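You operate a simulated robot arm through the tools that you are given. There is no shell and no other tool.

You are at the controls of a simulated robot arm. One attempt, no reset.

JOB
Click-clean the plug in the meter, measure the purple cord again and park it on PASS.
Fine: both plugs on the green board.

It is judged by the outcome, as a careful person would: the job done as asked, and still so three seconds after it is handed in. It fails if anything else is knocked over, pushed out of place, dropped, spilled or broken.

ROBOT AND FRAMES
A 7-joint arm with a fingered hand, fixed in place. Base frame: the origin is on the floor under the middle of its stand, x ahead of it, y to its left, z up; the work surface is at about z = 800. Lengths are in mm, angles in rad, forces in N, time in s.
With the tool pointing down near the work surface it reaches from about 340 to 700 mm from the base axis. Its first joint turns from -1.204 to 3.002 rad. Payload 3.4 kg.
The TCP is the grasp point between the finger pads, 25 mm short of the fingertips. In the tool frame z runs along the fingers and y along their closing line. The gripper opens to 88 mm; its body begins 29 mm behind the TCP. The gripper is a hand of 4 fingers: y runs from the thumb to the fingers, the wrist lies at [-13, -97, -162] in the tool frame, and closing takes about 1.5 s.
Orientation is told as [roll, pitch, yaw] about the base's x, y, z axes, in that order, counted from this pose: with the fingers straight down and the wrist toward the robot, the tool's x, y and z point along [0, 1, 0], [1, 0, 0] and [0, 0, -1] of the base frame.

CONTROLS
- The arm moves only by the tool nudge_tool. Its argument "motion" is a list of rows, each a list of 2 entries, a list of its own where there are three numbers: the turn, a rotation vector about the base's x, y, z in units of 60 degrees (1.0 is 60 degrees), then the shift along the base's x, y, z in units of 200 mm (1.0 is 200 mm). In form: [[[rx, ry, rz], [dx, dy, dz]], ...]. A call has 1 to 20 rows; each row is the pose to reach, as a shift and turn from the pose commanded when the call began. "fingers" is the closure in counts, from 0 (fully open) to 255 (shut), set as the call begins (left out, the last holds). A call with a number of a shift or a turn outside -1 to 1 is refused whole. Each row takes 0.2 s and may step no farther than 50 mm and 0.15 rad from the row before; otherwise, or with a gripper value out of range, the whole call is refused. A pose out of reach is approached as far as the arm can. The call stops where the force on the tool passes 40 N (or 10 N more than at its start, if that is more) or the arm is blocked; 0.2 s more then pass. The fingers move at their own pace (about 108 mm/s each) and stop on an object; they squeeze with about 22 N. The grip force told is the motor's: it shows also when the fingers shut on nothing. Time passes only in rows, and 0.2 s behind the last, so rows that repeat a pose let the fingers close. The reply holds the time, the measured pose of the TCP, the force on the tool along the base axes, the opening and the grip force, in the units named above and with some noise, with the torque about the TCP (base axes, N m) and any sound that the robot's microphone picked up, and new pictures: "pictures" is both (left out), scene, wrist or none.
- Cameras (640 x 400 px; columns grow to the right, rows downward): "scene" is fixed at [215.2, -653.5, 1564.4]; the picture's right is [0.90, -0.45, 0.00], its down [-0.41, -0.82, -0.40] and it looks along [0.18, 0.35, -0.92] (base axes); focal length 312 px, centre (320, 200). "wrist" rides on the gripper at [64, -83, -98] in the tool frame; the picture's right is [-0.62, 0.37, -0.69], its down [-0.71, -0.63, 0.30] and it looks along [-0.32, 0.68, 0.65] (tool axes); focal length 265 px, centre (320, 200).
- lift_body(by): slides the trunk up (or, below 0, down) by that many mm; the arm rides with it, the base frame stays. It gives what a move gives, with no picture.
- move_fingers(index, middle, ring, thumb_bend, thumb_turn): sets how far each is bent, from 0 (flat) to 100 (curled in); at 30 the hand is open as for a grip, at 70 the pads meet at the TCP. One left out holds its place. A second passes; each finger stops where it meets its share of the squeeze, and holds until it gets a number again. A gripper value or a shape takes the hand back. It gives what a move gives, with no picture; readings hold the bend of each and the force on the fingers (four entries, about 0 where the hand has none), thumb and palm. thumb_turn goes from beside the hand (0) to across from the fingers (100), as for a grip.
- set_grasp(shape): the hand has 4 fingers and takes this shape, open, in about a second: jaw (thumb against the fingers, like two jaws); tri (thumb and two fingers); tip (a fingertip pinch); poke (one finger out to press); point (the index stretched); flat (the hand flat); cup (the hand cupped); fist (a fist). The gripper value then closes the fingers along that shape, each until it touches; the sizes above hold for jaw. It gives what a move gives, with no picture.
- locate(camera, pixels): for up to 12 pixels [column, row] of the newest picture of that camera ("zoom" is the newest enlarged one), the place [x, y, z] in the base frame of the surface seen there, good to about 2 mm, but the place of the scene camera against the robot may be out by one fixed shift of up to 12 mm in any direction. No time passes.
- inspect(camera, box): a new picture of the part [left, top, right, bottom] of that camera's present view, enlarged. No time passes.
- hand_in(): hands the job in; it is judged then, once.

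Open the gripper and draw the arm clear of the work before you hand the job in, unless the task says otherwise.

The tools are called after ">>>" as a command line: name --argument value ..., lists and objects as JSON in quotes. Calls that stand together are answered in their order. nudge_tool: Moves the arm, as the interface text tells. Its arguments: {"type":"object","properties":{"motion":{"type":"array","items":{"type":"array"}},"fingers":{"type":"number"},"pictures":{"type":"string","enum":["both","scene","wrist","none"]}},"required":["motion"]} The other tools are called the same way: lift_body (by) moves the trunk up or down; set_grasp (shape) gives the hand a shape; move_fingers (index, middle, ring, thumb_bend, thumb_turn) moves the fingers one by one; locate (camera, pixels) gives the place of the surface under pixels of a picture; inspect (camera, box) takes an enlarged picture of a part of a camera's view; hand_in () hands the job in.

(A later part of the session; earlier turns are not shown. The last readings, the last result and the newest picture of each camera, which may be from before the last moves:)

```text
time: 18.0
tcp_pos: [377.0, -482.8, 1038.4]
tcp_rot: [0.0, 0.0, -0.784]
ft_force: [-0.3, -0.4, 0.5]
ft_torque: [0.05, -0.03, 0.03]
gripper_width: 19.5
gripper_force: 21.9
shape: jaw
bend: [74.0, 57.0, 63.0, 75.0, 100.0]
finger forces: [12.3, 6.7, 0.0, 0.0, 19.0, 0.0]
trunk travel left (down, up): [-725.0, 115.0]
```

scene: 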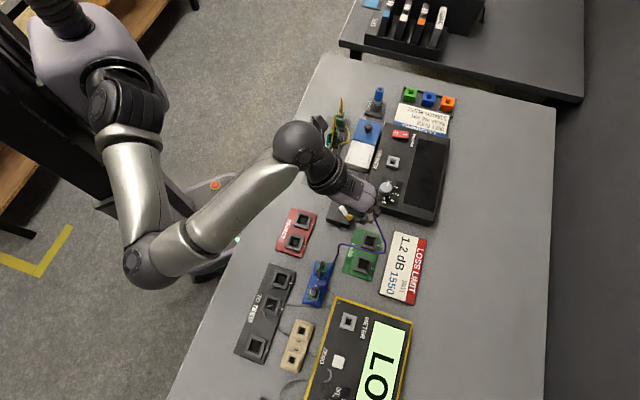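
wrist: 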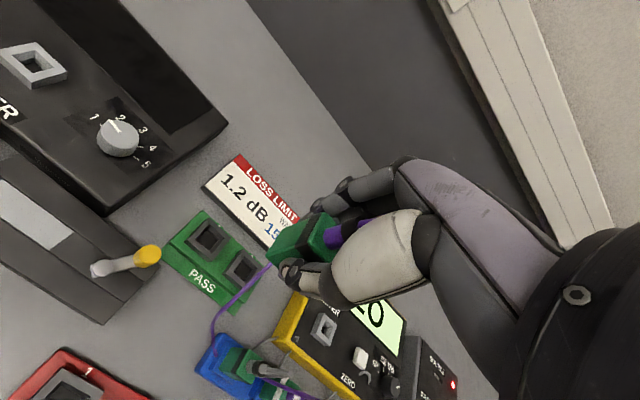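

The cord follows without pull. While here I'll note the PASS sockets (px ~[208,235], [243,268]) with a zoom.

>>> inspect --camera "wrist" --box '[160, 200, 280, 320]'

```text
3.33 times, centred on (220, 260) of wrist
```

zoom: 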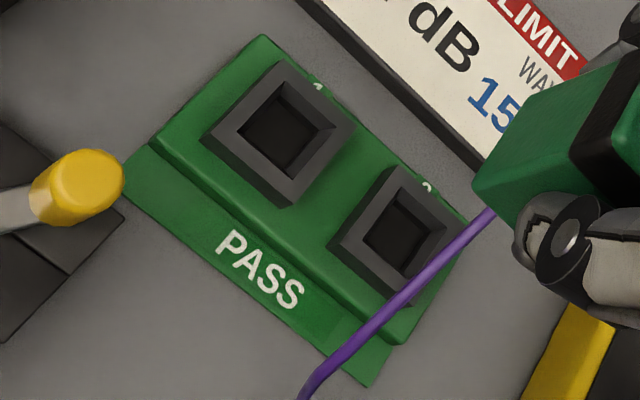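

>>> locate --camera "zoom" --pixels '[[284, 70], [346, 125], [288, 198], [212, 132], [279, 97], [316, 130], [280, 170], [242, 132], [397, 174], [335, 245], [398, 200], [395, 272]]'

```text
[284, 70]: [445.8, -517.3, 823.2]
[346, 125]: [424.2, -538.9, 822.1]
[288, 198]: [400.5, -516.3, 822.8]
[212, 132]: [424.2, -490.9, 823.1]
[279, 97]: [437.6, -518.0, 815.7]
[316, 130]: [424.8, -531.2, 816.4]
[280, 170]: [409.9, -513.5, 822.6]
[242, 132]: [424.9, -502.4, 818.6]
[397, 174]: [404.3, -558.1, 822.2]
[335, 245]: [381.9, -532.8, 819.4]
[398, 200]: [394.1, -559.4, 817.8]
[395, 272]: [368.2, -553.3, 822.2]
```

PASS sockets noted: #1 centre ≈(424,-516), frame top z≈823. Continuing towards the pen.

>>> nudge_tool --motion '[[[0, 0, 0], [0.09, 0.172, 0.0]], [[0, 0, 0], [0.18, 0.344, 0.0]], [[0, 0, 0], [0.27, 0.516, 0.0]], [[0, 0, 0], [0.36, 0.688, 0.0]], [[0, 0, 0], [0.447, 0.862, 0.0]], [[0, 0, 0], [0.447, 0.862, 0.0]]]'

```text
time: 19.4
tcp_pos: [466.5, -308.3, 1038.9]
tcp_rot: [0.002, 0.001, -0.783]
ft_force: [-0.1, -0.3, 0.0]
ft_torque: [0.01, -0.01, -0.01]
gripper_width: 19.5
gripper_force: 22.0
shape: jaw
bend: [74.0, 57.0, 63.0, 75.0, 100.0]
finger forces: [12.4, 6.7, 0.0, 0.0, 19.1, 0.0]
trunk travel left (down, up): [-725.0, 115.0]
```

scene: 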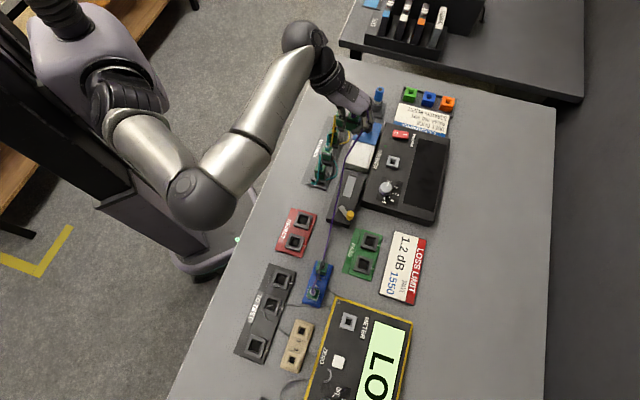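
wrist: 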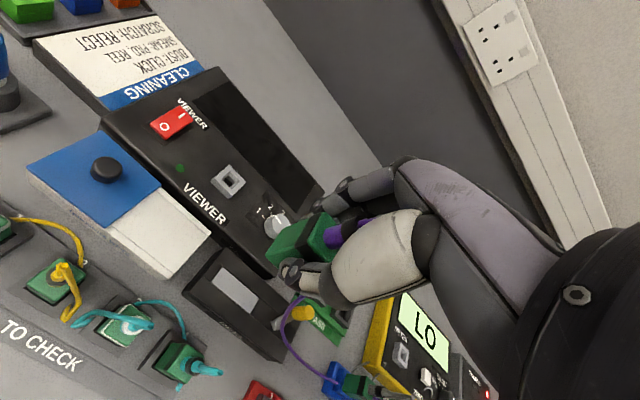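

Still no tension. Continuing to the viewing point beside the pen, in smaller steps to watch for cord tension.

>>> nudge_tool --motion '[[[0, 0, 0], [0.075, 0.143, 0.0]], [[0, 0, 0], [0.15, 0.286, 0.0]], [[0, 0, 0], [0.22, 0.43, 0.0]], [[0, 0, 0], [0.295, 0.573, 0.0]], [[0, 0, 0], [0.37, 0.716, 0.0]], [[0, 0, 0], [0.443, 0.86, 0.0]], [[0, 0, 0], [0.443, 0.86, 0.0]]]'

```text
time: 21.0
tcp_pos: [552.6, -135.8, 1040.6]
tcp_rot: [0.001, 0.002, -0.782]
ft_force: [-0.5, -0.9, 0.7]
ft_torque: [-0.03, 0.0, 0.01]
gripper_width: 19.5
gripper_force: 21.8
shape: jaw
bend: [74.0, 57.0, 63.0, 75.0, 100.0]
finger forces: [12.3, 6.7, 0.0, 0.1, 19.0, 0.1]
trunk travel left (down, up): [-725.0, 115.0]
```

scene: 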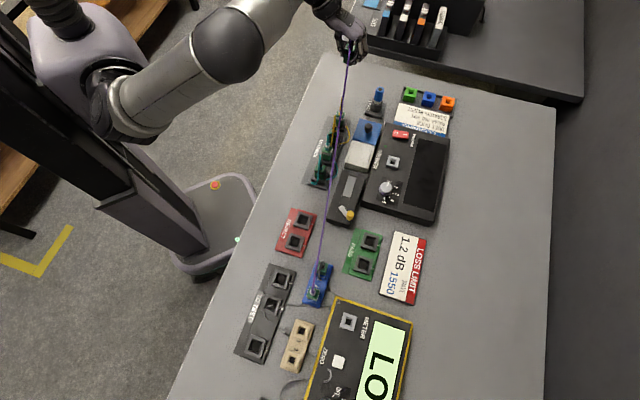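
wrist: 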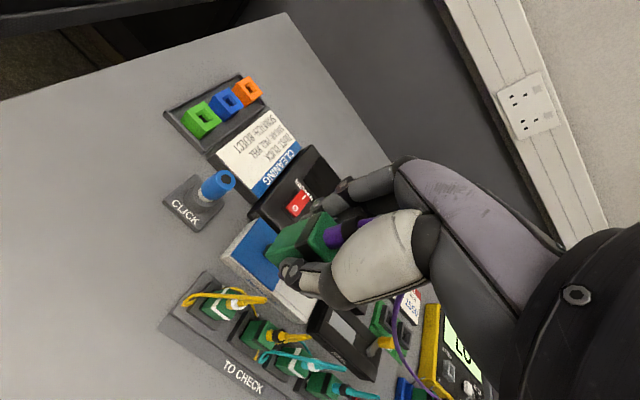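

No tension still. The pen is at [215,185]; zooming to measure the hole centre.

>>> inspect --camera "wrist" --box '[160, 150, 260, 240]'

```text
4.44 times, centred on (210, 195) of wrist
```

zoom: 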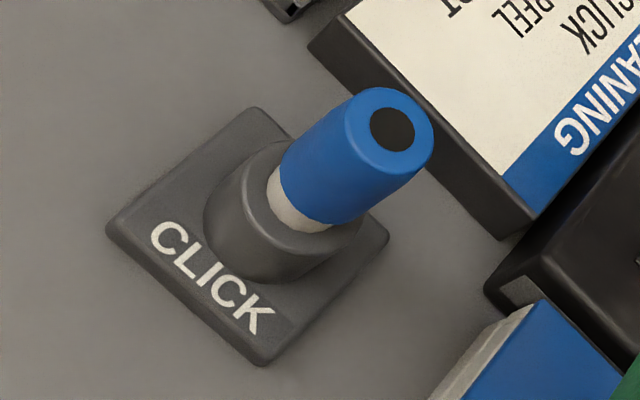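

>>> locate --camera "zoom" --pixels '[[392, 130], [372, 130], [413, 130], [392, 109], [392, 150], [355, 120], [428, 140], [385, 95], [398, 168], [256, 112], [118, 228], [262, 358]]'

```text
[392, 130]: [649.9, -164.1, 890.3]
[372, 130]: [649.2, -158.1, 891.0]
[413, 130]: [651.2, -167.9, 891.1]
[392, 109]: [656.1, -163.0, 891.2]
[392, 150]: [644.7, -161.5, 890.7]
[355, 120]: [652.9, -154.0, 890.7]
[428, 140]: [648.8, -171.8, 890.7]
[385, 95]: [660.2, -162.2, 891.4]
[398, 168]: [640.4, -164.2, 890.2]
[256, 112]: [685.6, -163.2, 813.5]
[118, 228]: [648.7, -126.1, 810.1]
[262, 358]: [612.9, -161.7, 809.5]
```

Pen centre ≈(650.2,-163), top z≈890.7. Checking the held plug's position relative to the TCP again with a zoom.

>>> inspect --camera "wrist" --box '[255, 195, 355, 275]'

```text
5.00 times, centred on (305, 235) of wrist
```

zoom: 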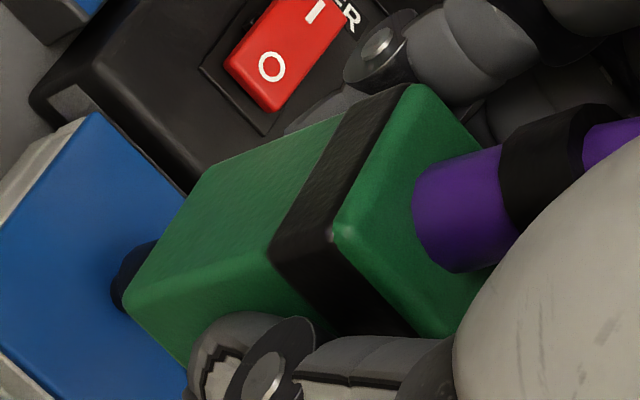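

>>> locate --camera "zoom" --pixels '[[135, 300], [150, 270], [203, 172], [180, 345], [410, 92], [340, 230], [425, 325], [470, 140], [440, 190], [300, 215]]'

```text
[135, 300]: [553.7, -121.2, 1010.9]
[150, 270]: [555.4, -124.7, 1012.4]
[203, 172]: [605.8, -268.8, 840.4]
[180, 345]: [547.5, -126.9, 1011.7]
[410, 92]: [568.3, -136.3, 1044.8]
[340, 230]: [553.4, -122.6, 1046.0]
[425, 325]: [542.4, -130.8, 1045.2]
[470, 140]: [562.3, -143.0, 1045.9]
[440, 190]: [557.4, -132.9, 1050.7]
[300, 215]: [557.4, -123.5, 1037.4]
```

Plug centre is ≈ TCP+(1,0). Moving over the pen: shift (+96.6,-27) at this height.

>>> nudge_tool --motion '[[[0, 0, 0], [0.16, -0.045, 0]], [[0, 0, 0], [0.32, -0.09, 0]], [[0, 0, 0], [0.483, -0.136, 0]], [[0, 0, 0], [0.483, -0.136, 0]]]'

>>> nudge_tool --motion '[[[0, 0, 0], [0, 0, 0]]]' --pictures "none"

>>> nudge_tool --motion '[[[0, 0, 0], [0, 0, 0]]]' --pictures "none"

>>> nudge_tool --motion '[[[0, 0, 0], [0, 0, 0]]]' --pictures "none"

```text
time: 22.0
tcp_pos: [649.6, -162.9, 1040.8]
tcp_rot: [-0.001, -0.001, -0.785]
ft_force: [0.7, 0.1, -0.3]
ft_torque: [0.04, -0.03, -0.01]
gripper_width: 19.5
gripper_force: 22.3
shape: jaw
bend: [74.0, 57.0, 63.0, 75.0, 100.0]
finger forces: [12.4, 6.8, 0.0, 0.0, 19.1, 0.0]
trunk travel left (down, up): [-725.0, 115.0]
```

scene: 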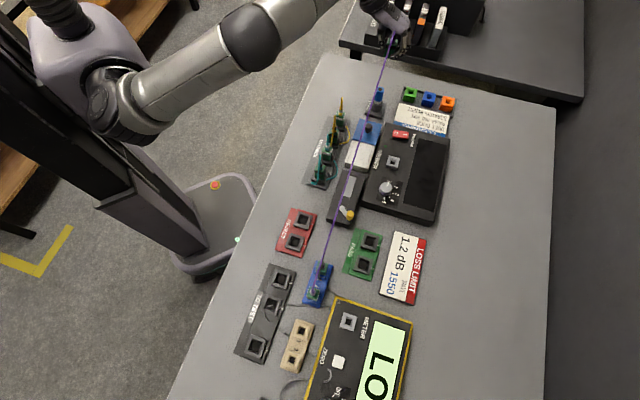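
wrist: 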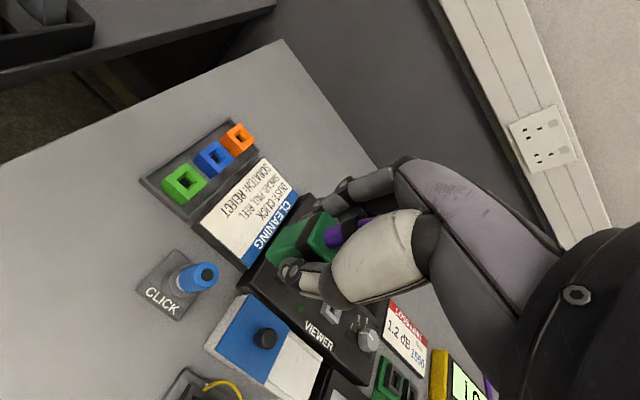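

```text
time: 22.4
tcp_pos: [649.5, -163.0, 1041.1]
tcp_rot: [0.0, -0.001, -0.784]
ft_force: [-0.1, 0.0, -0.2]
ft_torque: [0.02, -0.02, -0.03]
gripper_width: 19.2
gripper_force: 22.3
shape: jaw
bend: [74.0, 57.0, 63.0, 75.0, 100.0]
finger forces: [12.3, 6.7, 0.1, 0.1, 19.1, 0.0]
trunk travel left (down, up): [-725.0, 115.0]
```

```text
time: 22.8
tcp_pos: [650.3, -162.7, 1040.9]
tcp_rot: [0.0, 0.001, -0.782]
ft_force: [-0.6, 1.2, -0.7]
ft_torque: [0.02, -0.03, 0.0]
gripper_width: 19.5
gripper_force: 22.1
shape: jaw
bend: [74.0, 57.0, 63.0, 75.0, 100.0]
finger forces: [12.3, 6.8, 0.0, 0.0, 19.2, 0.0]
trunk travel left (down, up): [-725.0, 115.0]
```

```text
time: 23.2
tcp_pos: [649.7, -162.7, 1041.7]
tcp_rot: [0.001, 0.0, -0.783]
ft_force: [1.0, -0.2, -0.5]
ft_torque: [-0.01, -0.04, 0.02]
gripper_width: 19.4
gripper_force: 21.9
shape: jaw
bend: [74.0, 57.0, 63.0, 75.0, 100.0]
finger forces: [12.3, 6.7, 0.1, 0.0, 19.1, 0.1]
trunk travel left (down, up): [-725.0, 115.0]
```

TCP averages (649.8,-162.8). Re-measuring pen hole from this view ([205,273]) to confirm.

>>> inspect --camera "wrist" --box '[160, 240, 240, 310]'

```text
5.71 times, centred on (200, 275) of wrist
```

zoom: 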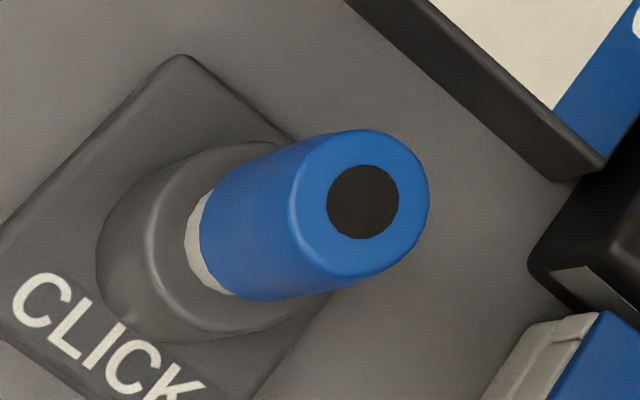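

>>> locate --camera "zoom" --pixels '[[363, 202], [328, 202], [398, 202], [363, 166], [363, 238], [305, 205], [423, 202], [363, 138], [363, 266]]'

```text
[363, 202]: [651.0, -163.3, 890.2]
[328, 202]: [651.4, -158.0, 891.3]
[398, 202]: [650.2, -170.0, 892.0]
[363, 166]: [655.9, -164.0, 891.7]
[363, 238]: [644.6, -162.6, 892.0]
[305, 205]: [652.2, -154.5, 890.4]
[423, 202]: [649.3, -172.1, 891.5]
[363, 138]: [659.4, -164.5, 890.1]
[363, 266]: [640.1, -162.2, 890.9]
```

Aligned with the pen within ~1 mm. Descending to z≈948, then I'll press slowly.

>>> nudge_tool --motion '[[[0, 0, 0], [0, 0, -0.1]], [[0, 0, 0], [0, 0, -0.2]], [[0, 0, 0], [0, 0, -0.3]], [[0, 0, 0], [0, 0, -0.4]], [[0, 0, 0], [0, 0, -0.465]], [[0, 0, 0], [0, 0, -0.465]]]'

>>> inspect --camera "wrist" --box '[200, 190, 360, 300]'

```text
time: 24.6
tcp_pos: [649.7, -164.1, 946.0]
tcp_rot: [0.0, 0.001, -0.783]
ft_force: [-0.2, 0.1, -0.4]
ft_torque: [-0.03, -0.03, -0.01]
gripper_width: 19.5
gripper_force: 22.1
shape: jaw
bend: [74.0, 57.0, 63.0, 75.0, 100.0]
finger forces: [12.3, 6.7, 0.0, 0.0, 19.0, 0.0]
trunk travel left (down, up): [-725.0, 115.0]
```

scene: 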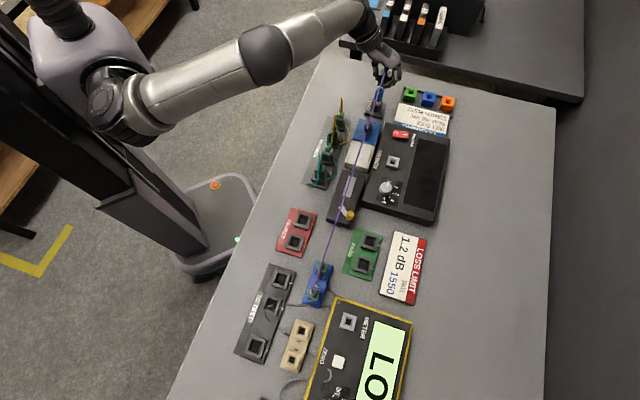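
wrist: 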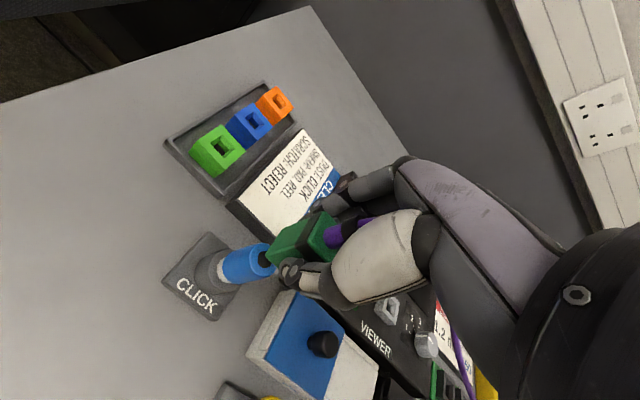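

```text
3.64 times, centred on (280, 245) of wrist
```

zoom: 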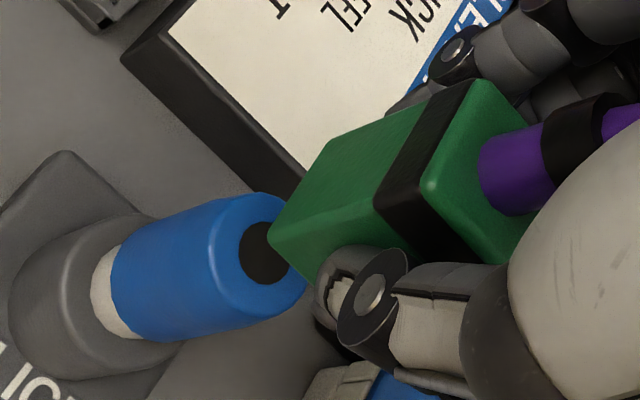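

Gap of ~20 mm remains between plug bottom and pen top, well aligned. Lowering slowly 2 mm per row to z≈930.

>>> nudge_tool --motion '[[[0, 0, 0], [0, 0, -0.01]], [[0, 0, 0], [0, 0, -0.02]], [[0, 0, 0], [0, 0, -0.03]], [[0, 0, 0], [0, 0, -0.04]], [[0, 0, 0], [0, 0, -0.05]], [[0, 0, 0], [0, 0, -0.06]], [[0, 0, 0], [0, 0, -0.07]], [[0, 0, 0], [0, 0, -0.08]]]' --pictures "wrist"

>>> inspect --camera "wrist" --box '[200, 190, 360, 300]'

```text
time: 26.4
tcp_pos: [651.0, -163.7, 930.9]
tcp_rot: [0.001, -0.001, -0.784]
ft_force: [-0.5, -0.4, 2.5]
ft_torque: [-0.03, -0.02, 0.01]
gripper_width: 19.6
gripper_force: 22.0
shape: jaw
bend: [74.0, 57.0, 63.0, 75.0, 100.0]
finger forces: [12.9, 7.1, 0.1, 0.0, 19.2, 0.1]
trunk travel left (down, up): [-725.0, 115.0]
```

wrist: 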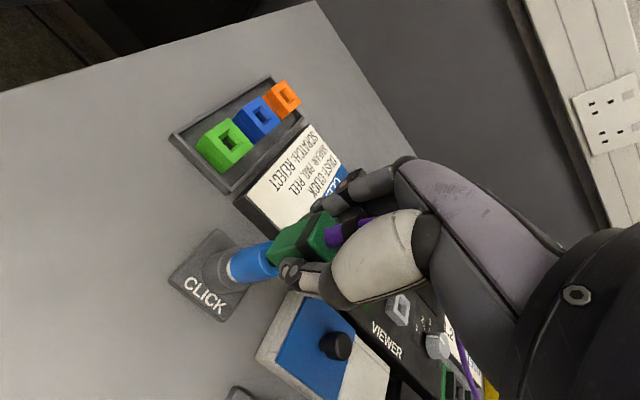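

```text
3.64 times, centred on (280, 245) of wrist
```

zoom: 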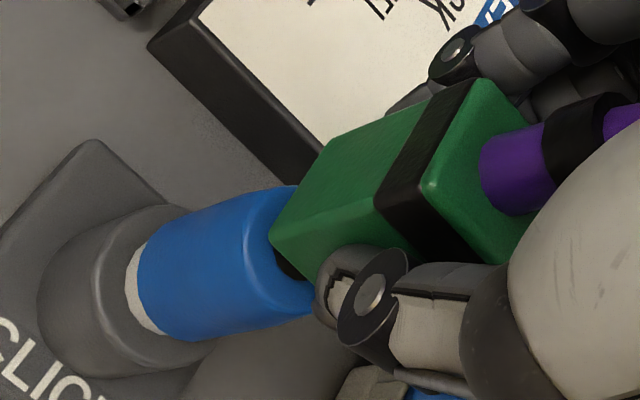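

Contact begins (Fz 2.5 N at z≈931). Pressing further, 1 mm per row, listening for the click.

>>> nudge_tool --motion '[[[0, 0, 0], [0, 0, -0.005]], [[0, 0, 0], [0, 0, -0.01]], [[0, 0, 0], [0, 0, -0.015]], [[0, 0, 0], [0, 0, -0.02]], [[0, 0, 0], [0, 0, -0.025]], [[0, 0, 0], [0, 0, -0.03]]]' --pictures "wrist"

>>> inspect --camera "wrist" --box '[200, 190, 360, 300]'

```text
time: 27.8
tcp_pos: [650.5, -162.9, 924.0]
tcp_rot: [0.0, -0.002, -0.784]
ft_force: [0.5, -0.5, 4.7]
ft_torque: [-0.05, -0.02, 0.0]
gripper_width: 19.5
gripper_force: 21.8
shape: jaw
bend: [74.0, 57.0, 63.0, 75.0, 100.0]
finger forces: [13.3, 7.4, 0.0, 0.0, 19.6, 0.1]
trunk travel left (down, up): [-725.0, 115.0]
```

wrist: 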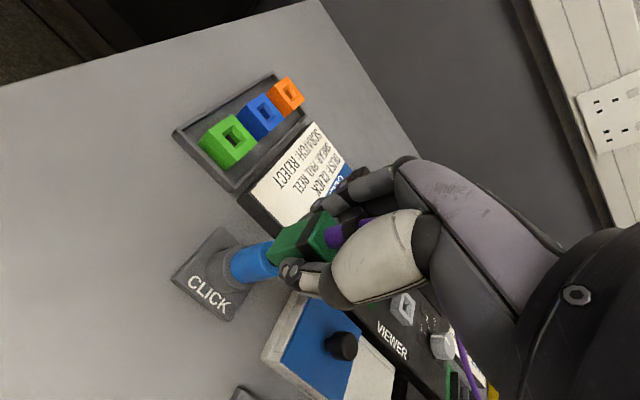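

```text
3.64 times, centred on (280, 245) of wrist
```

zoom: 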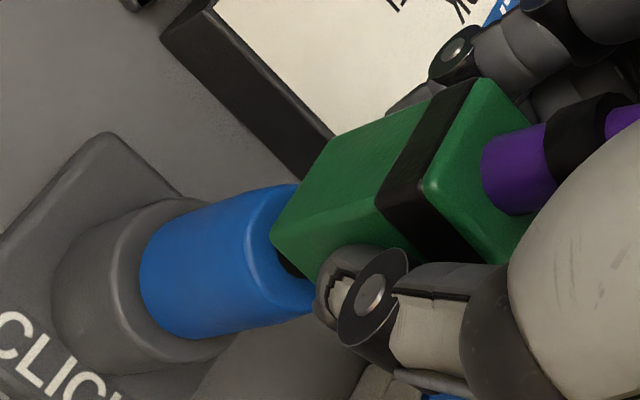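

The blue head is sinking (white ring now hidden), Fz 4.7 N, no click yet. Pressing further.

>>> nudge_tool --motion '[[[0, 0, 0], [0, 0, -0.005]], [[0, 0, 0], [0, 0, -0.01]], [[0, 0, 0], [0, 0, -0.015]], [[0, 0, 0], [0, 0, -0.02]], [[0, 0, 0], [0, 0, -0.025]], [[0, 0, 0], [0, 0, -0.03]]]' --pictures "wrist"

>>> inspect --camera "wrist" --box '[200, 190, 360, 300]'

```text
time: 29.2
tcp_pos: [650.6, -163.5, 921.1]
tcp_rot: [0.005, -0.004, -0.784]
ft_force: [1.7, -2.4, 17.5]
ft_torque: [-0.06, -0.07, 0.0]
gripper_width: 20.9
gripper_force: 22.1
shape: jaw
bend: [74.0, 56.0, 63.0, 76.0, 100.0]
finger forces: [14.7, 8.4, 0.0, 0.1, 21.7, 0.0]
trunk travel left (down, up): [-725.0, 115.0]
```

wrist: 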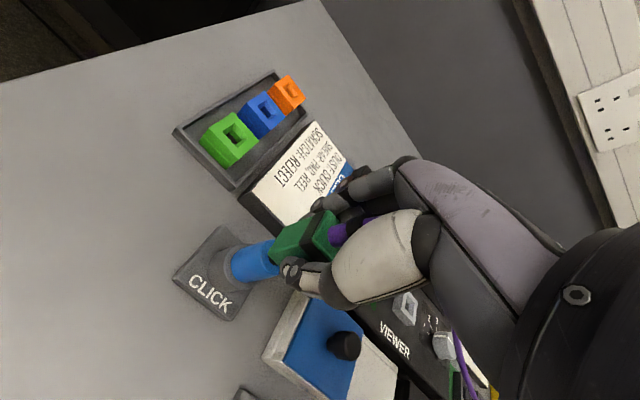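

```text
3.64 times, centred on (280, 245) of wrist
```

zoom: 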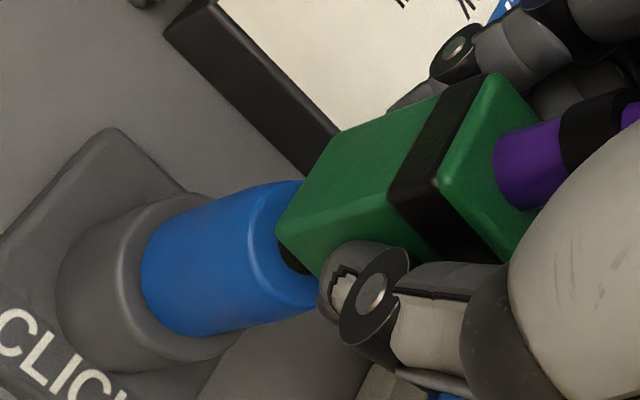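

Fz is 17.5 N near the end of travel, no click reported yet; the plug shifted ~1 mm in the grip. I'll press a little more in 0.6 mm steps.

>>> nudge_tool --motion '[[[0, 0, 0], [0, 0, -0.003]], [[0, 0, 0], [0, 0, -0.006]], [[0, 0, 0], [0, 0, -0.009]]]' --pictures "wrist"

>>> inspect --camera "wrist" --box '[200, 190, 360, 300]'

```text
time: 30.0
tcp_pos: [649.1, -162.5, 921.3]
tcp_rot: [0.003, -0.005, -0.784]
ft_force: [3.0, -3.5, 23.7]
ft_torque: [-0.12, -0.17, 0.04]
gripper_width: 21.8
gripper_force: 21.8
shape: jaw
bend: [74.0, 55.0, 63.0, 77.0, 100.0]
finger forces: [15.9, 9.4, 0.0, 0.0, 21.8, 0.1]
trunk travel left (down, up): [-725.0, 115.0]
```

wrist: 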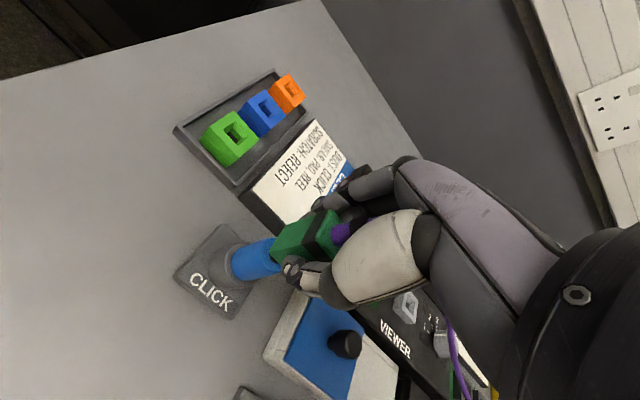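

```text
3.64 times, centred on (280, 245) of wrist
```

zoom: 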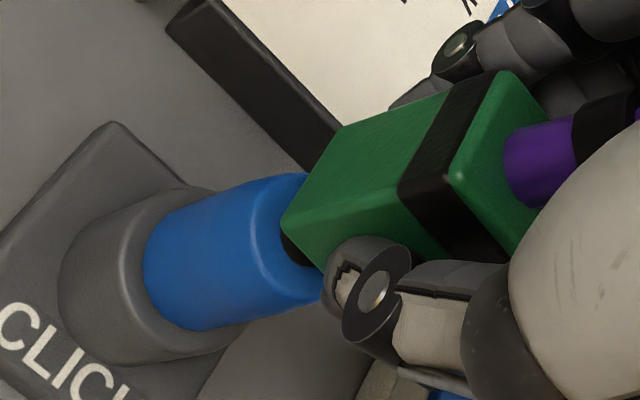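

At ~24 N with the sleeve bottomed, still no sound. I'll ease off slowly and see whether the click comes on release, and check the grip.

>>> nudge_tool --motion '[[[0, 0, 0], [0, 0, 0.01]], [[0, 0, 0], [0, 0, 0.02]], [[0, 0, 0], [0, 0, 0.035]], [[0, 0, 0], [0, 0, 0.05]], [[0, 0, 0], [0, 0, 0.075]], [[0, 0, 0], [0, 0, 0.1]], [[0, 0, 0], [0, 0, 0.125]], [[0, 0, 0], [0, 0, 0.15]], [[0, 0, 0], [0, 0, 0.15]]]'

>>> inspect --camera "wrist" --box '[200, 190, 360, 300]'

```text
time: 32.0
tcp_pos: [650.1, -162.9, 945.6]
tcp_rot: [0.001, 0.001, -0.784]
ft_force: [0.5, 0.1, -0.5]
ft_torque: [0.0, 0.03, -0.02]
gripper_width: 21.1
gripper_force: 21.6
shape: jaw
bend: [74.0, 55.0, 63.0, 77.0, 100.0]
finger forces: [12.8, 7.0, 0.0, 0.1, 20.0, 0.0]
trunk travel left (down, up): [-725.0, 115.0]
```

scene: 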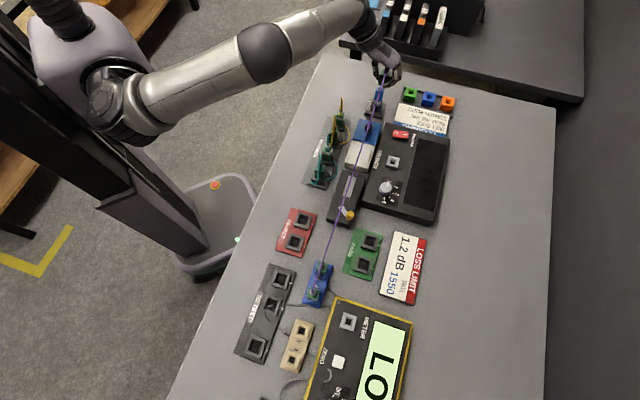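
wrist: 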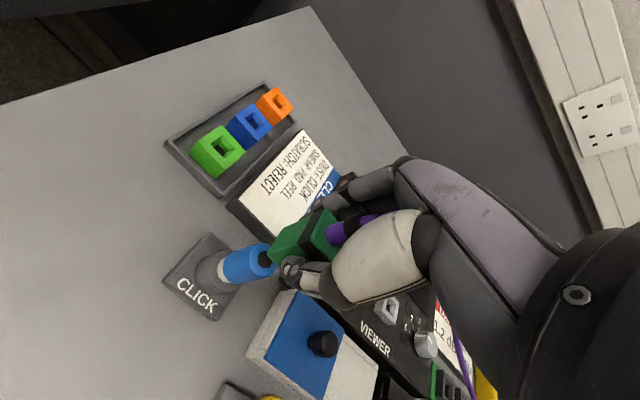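

```text
3.64 times, centred on (280, 245) of wrist
```

zoom: 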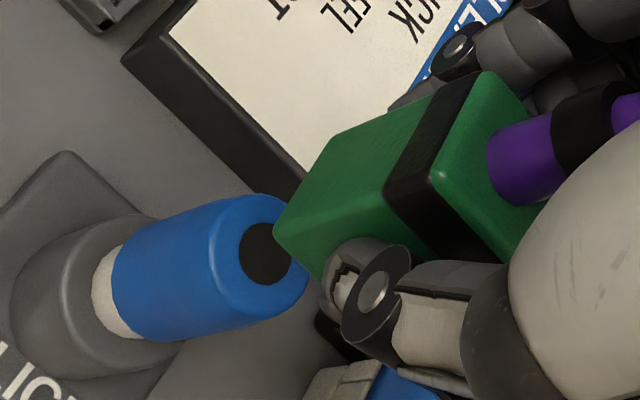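

No click on release either; the sleeve sprang back. I'll measure the sleeve gap (white ring) and plug geometry to understand the travel.

>>> inspect --camera "wrist" --box '[190, 220, 290, 300]'

```text
5.00 times, centred on (240, 260) of wrist
```

zoom: 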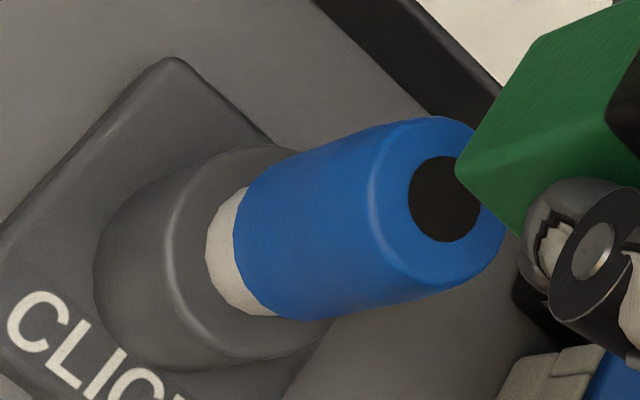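

>>> locate --camera "zoom" --pixels '[[215, 250], [232, 250], [205, 245], [240, 250], [180, 260], [195, 260], [245, 300], [262, 290], [445, 200], [400, 200], [470, 180], [500, 215]]'

```text
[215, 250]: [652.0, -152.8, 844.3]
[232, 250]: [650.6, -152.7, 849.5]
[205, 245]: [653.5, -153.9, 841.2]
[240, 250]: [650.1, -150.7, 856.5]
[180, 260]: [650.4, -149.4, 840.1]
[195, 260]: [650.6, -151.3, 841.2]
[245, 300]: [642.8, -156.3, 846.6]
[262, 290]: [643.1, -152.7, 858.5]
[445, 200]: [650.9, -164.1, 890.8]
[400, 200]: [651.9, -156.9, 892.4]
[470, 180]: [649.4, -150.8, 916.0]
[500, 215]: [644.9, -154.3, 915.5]
```

The sleeve gap is ~10 mm and I seem to have used nearly all of it. Let me look closely at how the fingers sit on the plug.

>>> inspect --camera "wrist" --box '[260, 180, 390, 300]'

>>> inspect --camera "scene" --box '[350, 40, 430, 110]'

```text
3.33 times, centred on (325, 240) of wrist
```

zoom: 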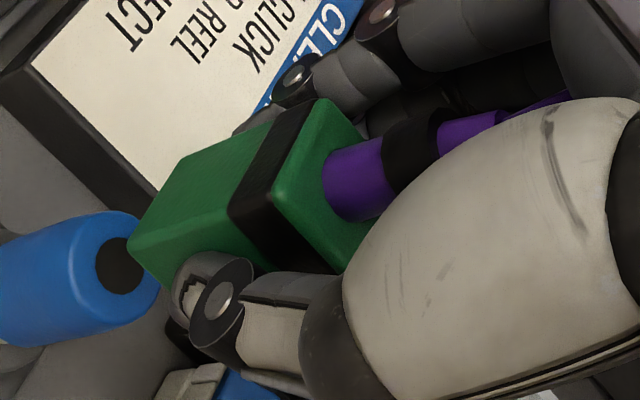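

```text
5.71 times, centred on (390, 75) of scene
```

zoom: 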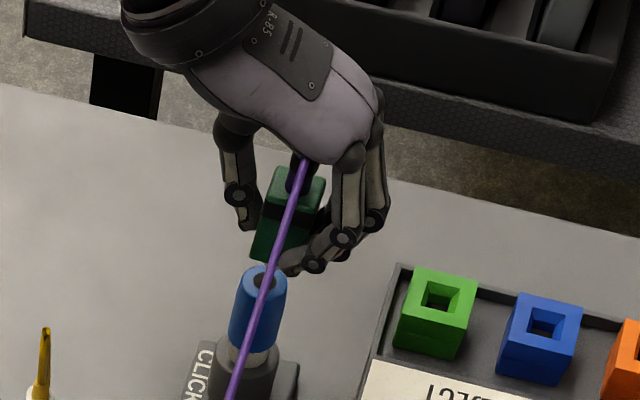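

The scene zoom shows the plug upright but possibly shifted toward the fingers relative to the pen axis. Measuring plug corners in the wrist view now.

>>> locate --camera "wrist" --pixels '[[270, 254], [273, 259], [281, 232], [311, 237], [309, 239], [323, 212], [326, 214], [333, 245], [318, 245], [296, 258], [313, 216], [330, 230]]'

>>> locate --camera "zoom" --pixels '[[262, 282], [240, 275], [285, 285], [256, 253], [298, 262], [276, 258], [276, 175], [318, 183], [300, 205], [250, 225], [290, 265], [330, 245]]'

```text
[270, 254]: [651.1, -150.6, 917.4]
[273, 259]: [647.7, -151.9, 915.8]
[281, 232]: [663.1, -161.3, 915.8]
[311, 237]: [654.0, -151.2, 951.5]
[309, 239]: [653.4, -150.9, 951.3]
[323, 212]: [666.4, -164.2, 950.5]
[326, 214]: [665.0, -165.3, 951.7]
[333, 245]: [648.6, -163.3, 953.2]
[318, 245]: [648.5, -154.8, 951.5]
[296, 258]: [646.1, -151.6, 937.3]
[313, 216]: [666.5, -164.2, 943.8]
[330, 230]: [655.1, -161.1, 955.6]
```

```text
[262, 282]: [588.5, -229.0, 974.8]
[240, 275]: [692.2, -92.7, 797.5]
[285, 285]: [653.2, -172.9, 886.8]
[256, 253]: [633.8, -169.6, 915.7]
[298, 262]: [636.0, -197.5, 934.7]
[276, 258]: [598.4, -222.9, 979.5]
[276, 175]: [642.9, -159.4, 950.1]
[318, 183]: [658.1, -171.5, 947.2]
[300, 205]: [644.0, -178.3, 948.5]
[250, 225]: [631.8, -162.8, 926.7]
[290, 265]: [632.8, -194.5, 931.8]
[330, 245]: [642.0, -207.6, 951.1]
```

The plug now leans ~4° (top toward the fingers) while its bottom is ~1.5 mm off the pen axis. I'll straighten it by tilting the hand slightly and re-centre, then re-measure.

>>> nudge_tool --motion '[[[-0.005, -0.04, 0], [-0.008, 0.0045, 0.02]], [[-0.01, -0.079, 0], [-0.0165, 0.009, 0.02]], [[-0.01, -0.079, 0], [-0.0165, 0.009, 0.02]]]'

>>> inspect --camera "scene" --box '[350, 40, 430, 110]'

>>> inspect --camera "wrist" --box '[220, 190, 350, 290]'

```text
time: 32.8
tcp_pos: [649.2, -162.1, 951.5]
tcp_rot: [0.052, -0.066, -0.787]
ft_force: [0.3, 0.3, 0.4]
ft_torque: [-0.03, -0.01, -0.04]
gripper_width: 21.0
gripper_force: 22.0
shape: jaw
bend: [74.0, 55.0, 63.0, 77.0, 100.0]
finger forces: [12.8, 7.0, 0.0, 0.0, 19.9, 0.1]
trunk travel left (down, up): [-725.0, 115.0]
```

scene: 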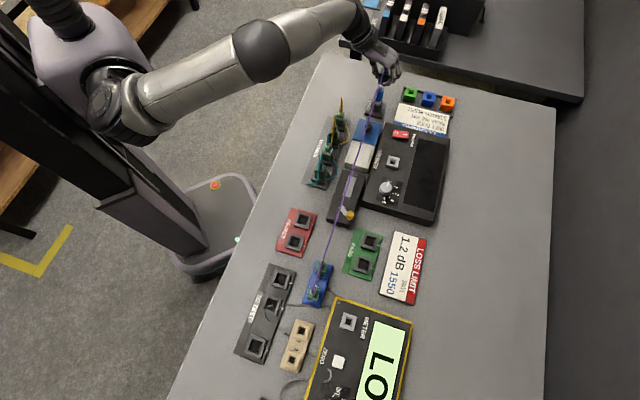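
wrist: 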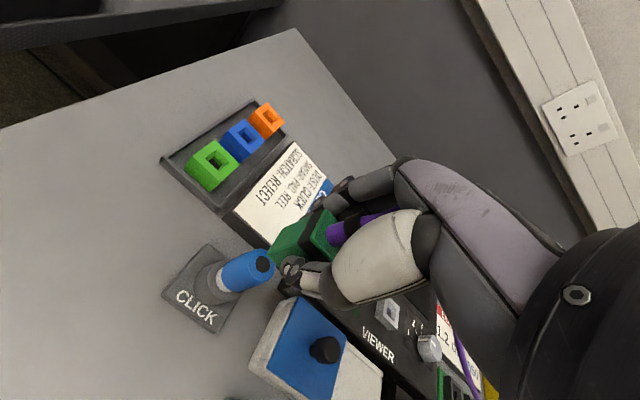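

```text
5.71 times, centred on (390, 75) of scene
```

zoom: 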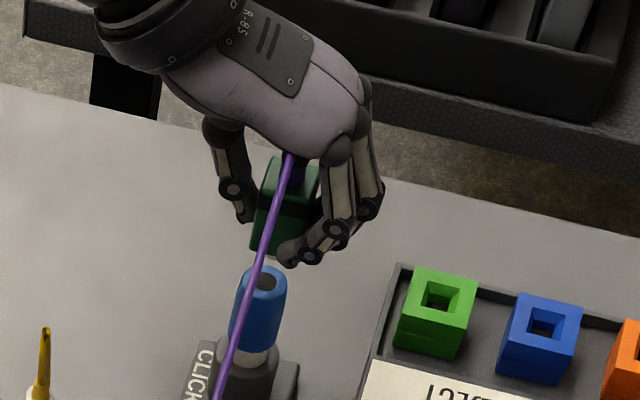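

```text
4.00 times, centred on (285, 240) of wrist
```

zoom: 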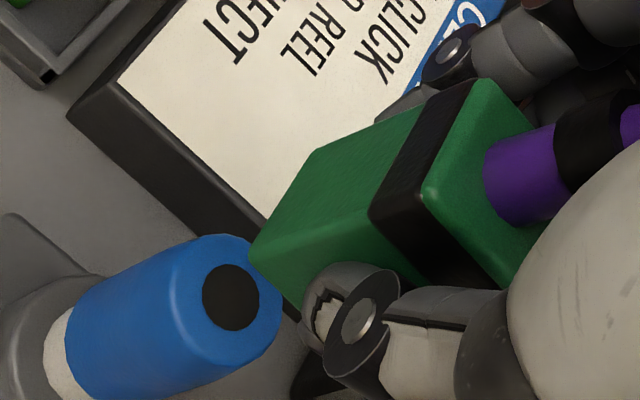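

>>> locate --camera "zoom" --pixels '[[258, 250], [275, 275], [318, 155], [300, 180], [432, 192], [425, 200], [486, 90], [495, 100], [520, 255], [231, 297], [205, 297], [258, 297]]'

```text
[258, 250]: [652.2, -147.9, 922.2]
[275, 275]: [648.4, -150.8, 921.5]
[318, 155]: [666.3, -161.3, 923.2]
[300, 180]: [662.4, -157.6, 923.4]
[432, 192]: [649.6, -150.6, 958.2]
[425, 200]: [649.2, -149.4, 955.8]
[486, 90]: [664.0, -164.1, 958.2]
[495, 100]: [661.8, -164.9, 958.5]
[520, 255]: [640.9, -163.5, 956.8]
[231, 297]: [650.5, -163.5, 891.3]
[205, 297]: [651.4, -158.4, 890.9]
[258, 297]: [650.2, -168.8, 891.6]
```

Tilt estimates disagree; I'll zoom the scene view tightly on the plug and pen to judge its tilt against the true vertical.

>>> inspect --camera "scene" --box '[370, 60, 402, 84]'

>>> inspect --camera "scene" --box '[366, 76, 402, 100]'

```text
16.00 times, centred on (386, 72) of scene
```

zoom: 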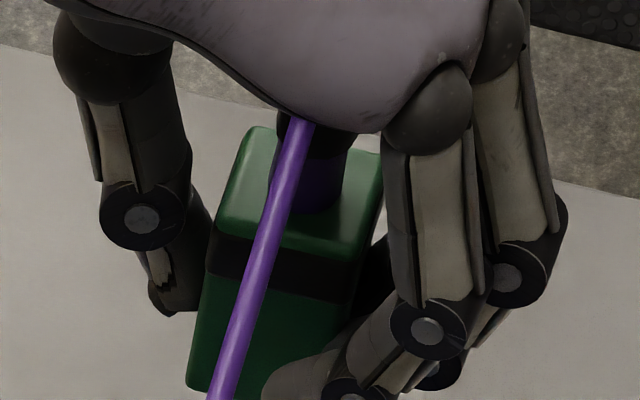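

```text
16.00 times, centred on (384, 88) of scene
```

zoom: 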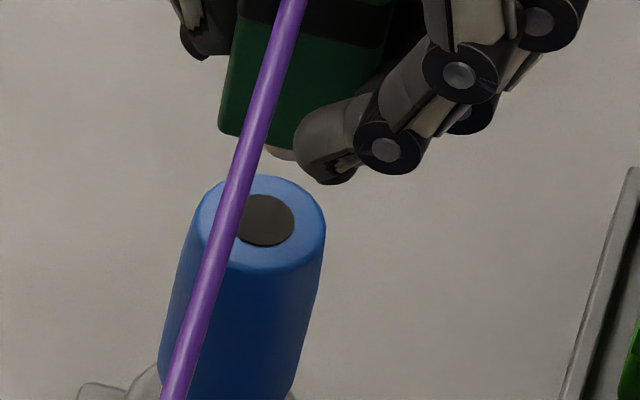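

The tight zoom shows the light ferrule peeking out under the plug at [280,153]. Locating ferrule tip and plug edges.

>>> locate --camera "zoom" --pixels '[[285, 155], [290, 152], [272, 150], [222, 128], [230, 80], [290, 140], [265, 220], [265, 182], [318, 222], [265, 265], [328, 170], [300, 150]]'

```text
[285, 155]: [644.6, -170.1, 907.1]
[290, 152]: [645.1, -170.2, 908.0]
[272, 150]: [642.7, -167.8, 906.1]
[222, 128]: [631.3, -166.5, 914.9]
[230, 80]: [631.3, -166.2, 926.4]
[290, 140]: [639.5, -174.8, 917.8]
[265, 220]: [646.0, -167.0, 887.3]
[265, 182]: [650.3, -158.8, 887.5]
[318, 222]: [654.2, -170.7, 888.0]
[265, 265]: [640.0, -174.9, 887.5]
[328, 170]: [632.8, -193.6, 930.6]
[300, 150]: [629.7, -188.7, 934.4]
```

Ferrule protrudes ~8.5 mm and I slightly over-tilted. I'll rotate back partly (+0.05 rad about y), fine-centre, and then verify in a tight scene zoom.

>>> nudge_tool --motion '[[[0, 0.048, 0], [0.003, -0.0035, 0]], [[0, 0.048, 0], [0.003, -0.0035, 0]]]' --pictures "both"

>>> inspect --camera "scene" --box '[370, 62, 402, 86]'

>>> inspect --camera "scene" --box '[366, 76, 402, 100]'

```text
time: 33.4
tcp_pos: [648.2, -162.5, 951.1]
tcp_rot: [0.016, -0.03, -0.784]
ft_force: [0.6, 0.4, -0.7]
ft_torque: [0.01, -0.01, -0.01]
gripper_width: 21.1
gripper_force: 21.8
shape: jaw
bend: [74.0, 55.0, 63.0, 77.0, 100.0]
finger forces: [12.8, 7.1, 0.1, 0.1, 19.9, 0.0]
trunk travel left (down, up): [-725.0, 115.0]
```

scene: 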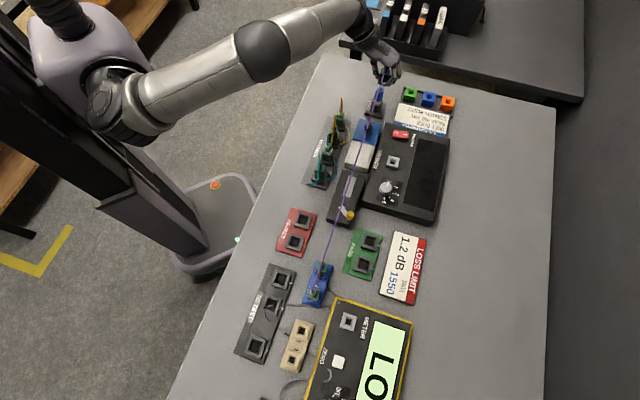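
wrist: 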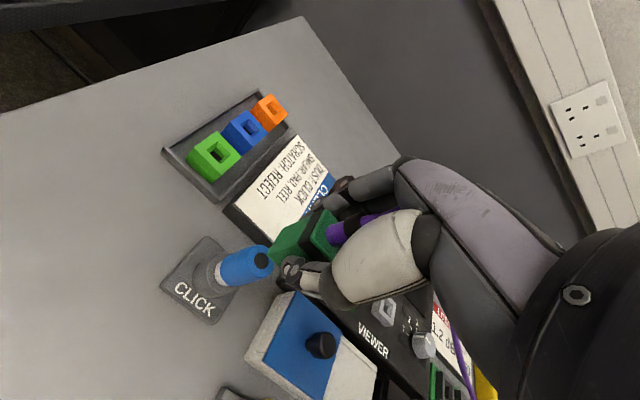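

```text
16.00 times, centred on (386, 74) of scene
```

zoom: 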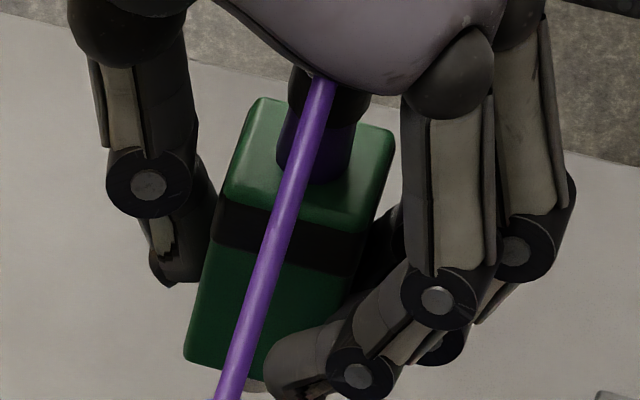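

```text
16.00 times, centred on (384, 88) of scene
```

zoom: 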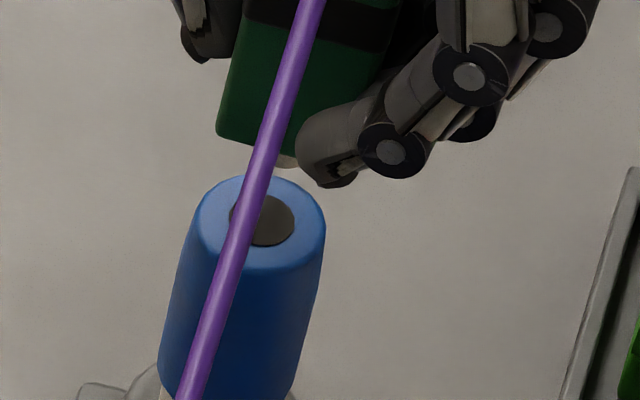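

Plug is now vertical (edge slope matches the true vertical) and the ferrule lines up with the black hole. Pressing again more briskly.

>>> nudge_tool --motion '[[[0, 0, 0], [0, 0, -0.04]], [[0, 0, 0], [0, 0, -0.085]], [[0, 0, 0], [0, 0, -0.1]], [[0, 0, 0], [0, 0, -0.115]], [[0, 0, 0], [0, 0, -0.13]], [[0, 0, 0], [0, 0, -0.145]], [[0, 0, 0], [0, 0, -0.155]], [[0, 0, 0], [0, 0, -0.165]]]'

>>> inspect --camera "scene" --box '[366, 70, 402, 98]'

>>> inspect --camera "wrist" --box '[200, 190, 340, 300]'

```text
time: 35.2
tcp_pos: [646.3, -163.6, 920.9]
tcp_rot: [0.021, -0.035, -0.784]
ft_force: [-0.3, -2.5, 16.7]
ft_torque: [-0.11, -0.09, -0.05]
gripper_width: 21.2
gripper_force: 21.9
shape: jaw
bend: [74.0, 55.0, 63.0, 77.0, 100.0]
finger forces: [14.2, 8.4, 0.0, 0.0, 21.1, 0.0]
trunk travel left (down, up): [-725.0, 115.0]
```

scene: 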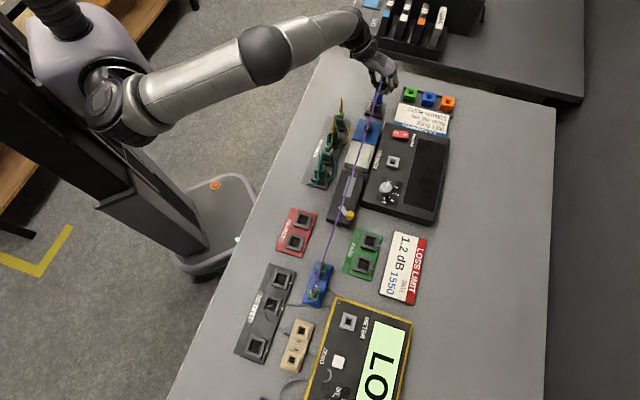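
wrist: 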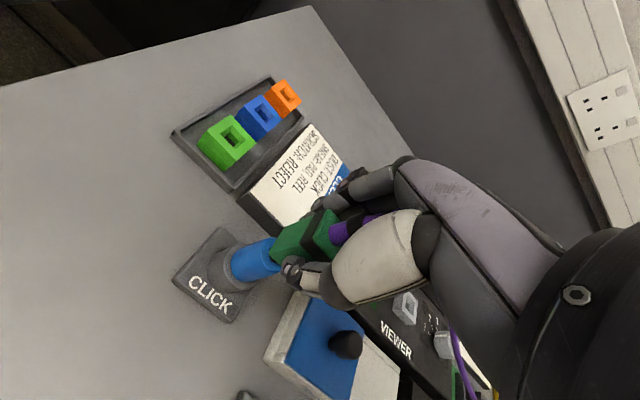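

```text
14.29 times, centred on (384, 84) of scene
```

zoom: 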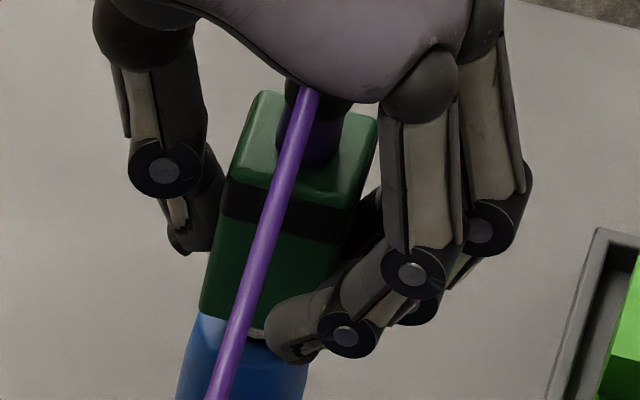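

```text
3.64 times, centred on (270, 245) of wrist
```

zoom: 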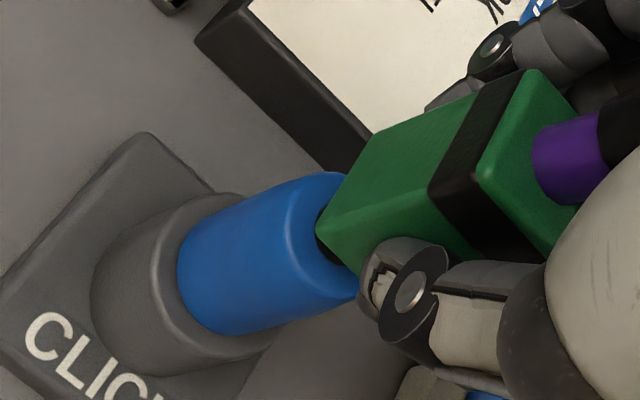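

Sleeve is fully down at 16.7 N with the ferrule centred, still no click. I'll push gradually harder (up to ~35 N) to see whether there is a stiff click detent.

>>> nudge_tool --motion '[[[0, 0, 0], [0, 0, -0.005]], [[0, 0, 0], [0, 0, -0.01]], [[0, 0, 0], [0, 0, -0.015]], [[0, 0, 0], [0, 0, -0.018]]]' --pictures "wrist"

>>> inspect --camera "scene" --box '[366, 70, 402, 98]'

```text
time: 36.2
tcp_pos: [645.9, -162.5, 919.0]
tcp_rot: [0.019, -0.039, -0.787]
ft_force: [1.9, -4.5, 30.2]
ft_torque: [-0.2, -0.19, -0.01]
gripper_width: 22.7
gripper_force: 22.7
shape: jaw
bend: [74.0, 54.0, 63.0, 78.0, 100.0]
finger forces: [16.4, 10.2, 0.1, 0.0, 22.0, 0.1]
trunk travel left (down, up): [-725.0, 115.0]
```

wrist: 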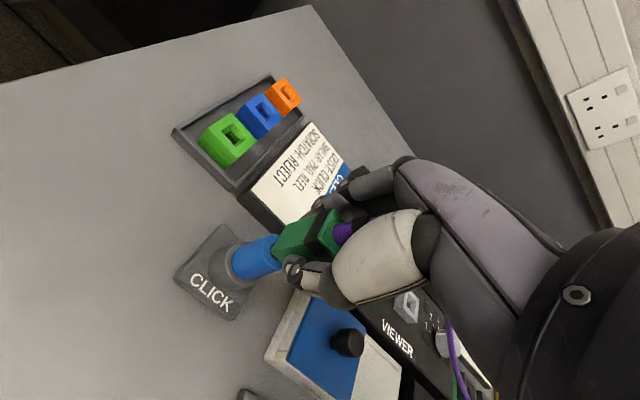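

```text
14.29 times, centred on (384, 84) of scene
```

zoom: 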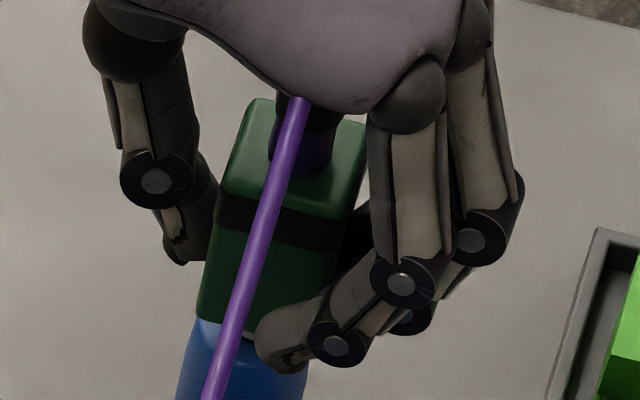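

30 N and still no click. While it's held down, I'll measure where the sleeve actually is relative to the cup.

>>> inspect --camera "wrist" --box '[200, 215, 300, 295]'

```text
5.00 times, centred on (250, 255) of wrist
```

zoom: 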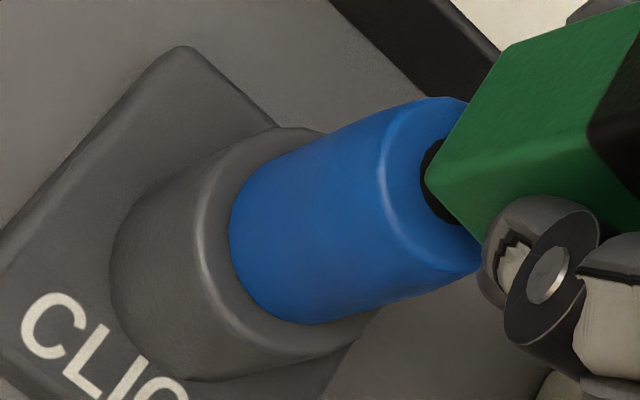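

>>> locate --camera "zoom" --pixels '[[240, 240], [225, 245], [250, 240], [205, 230], [395, 210], [380, 200], [410, 200], [432, 205], [440, 160], [430, 180], [450, 215], [420, 110]]'

```text
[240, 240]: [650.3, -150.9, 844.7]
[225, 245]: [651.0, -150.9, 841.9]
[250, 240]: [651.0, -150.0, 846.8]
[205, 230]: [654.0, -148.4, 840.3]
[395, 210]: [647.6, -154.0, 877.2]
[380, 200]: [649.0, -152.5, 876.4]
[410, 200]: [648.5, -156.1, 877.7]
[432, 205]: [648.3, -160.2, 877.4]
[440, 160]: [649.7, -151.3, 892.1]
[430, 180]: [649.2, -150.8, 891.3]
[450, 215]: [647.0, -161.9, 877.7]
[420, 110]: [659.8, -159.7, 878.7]
```

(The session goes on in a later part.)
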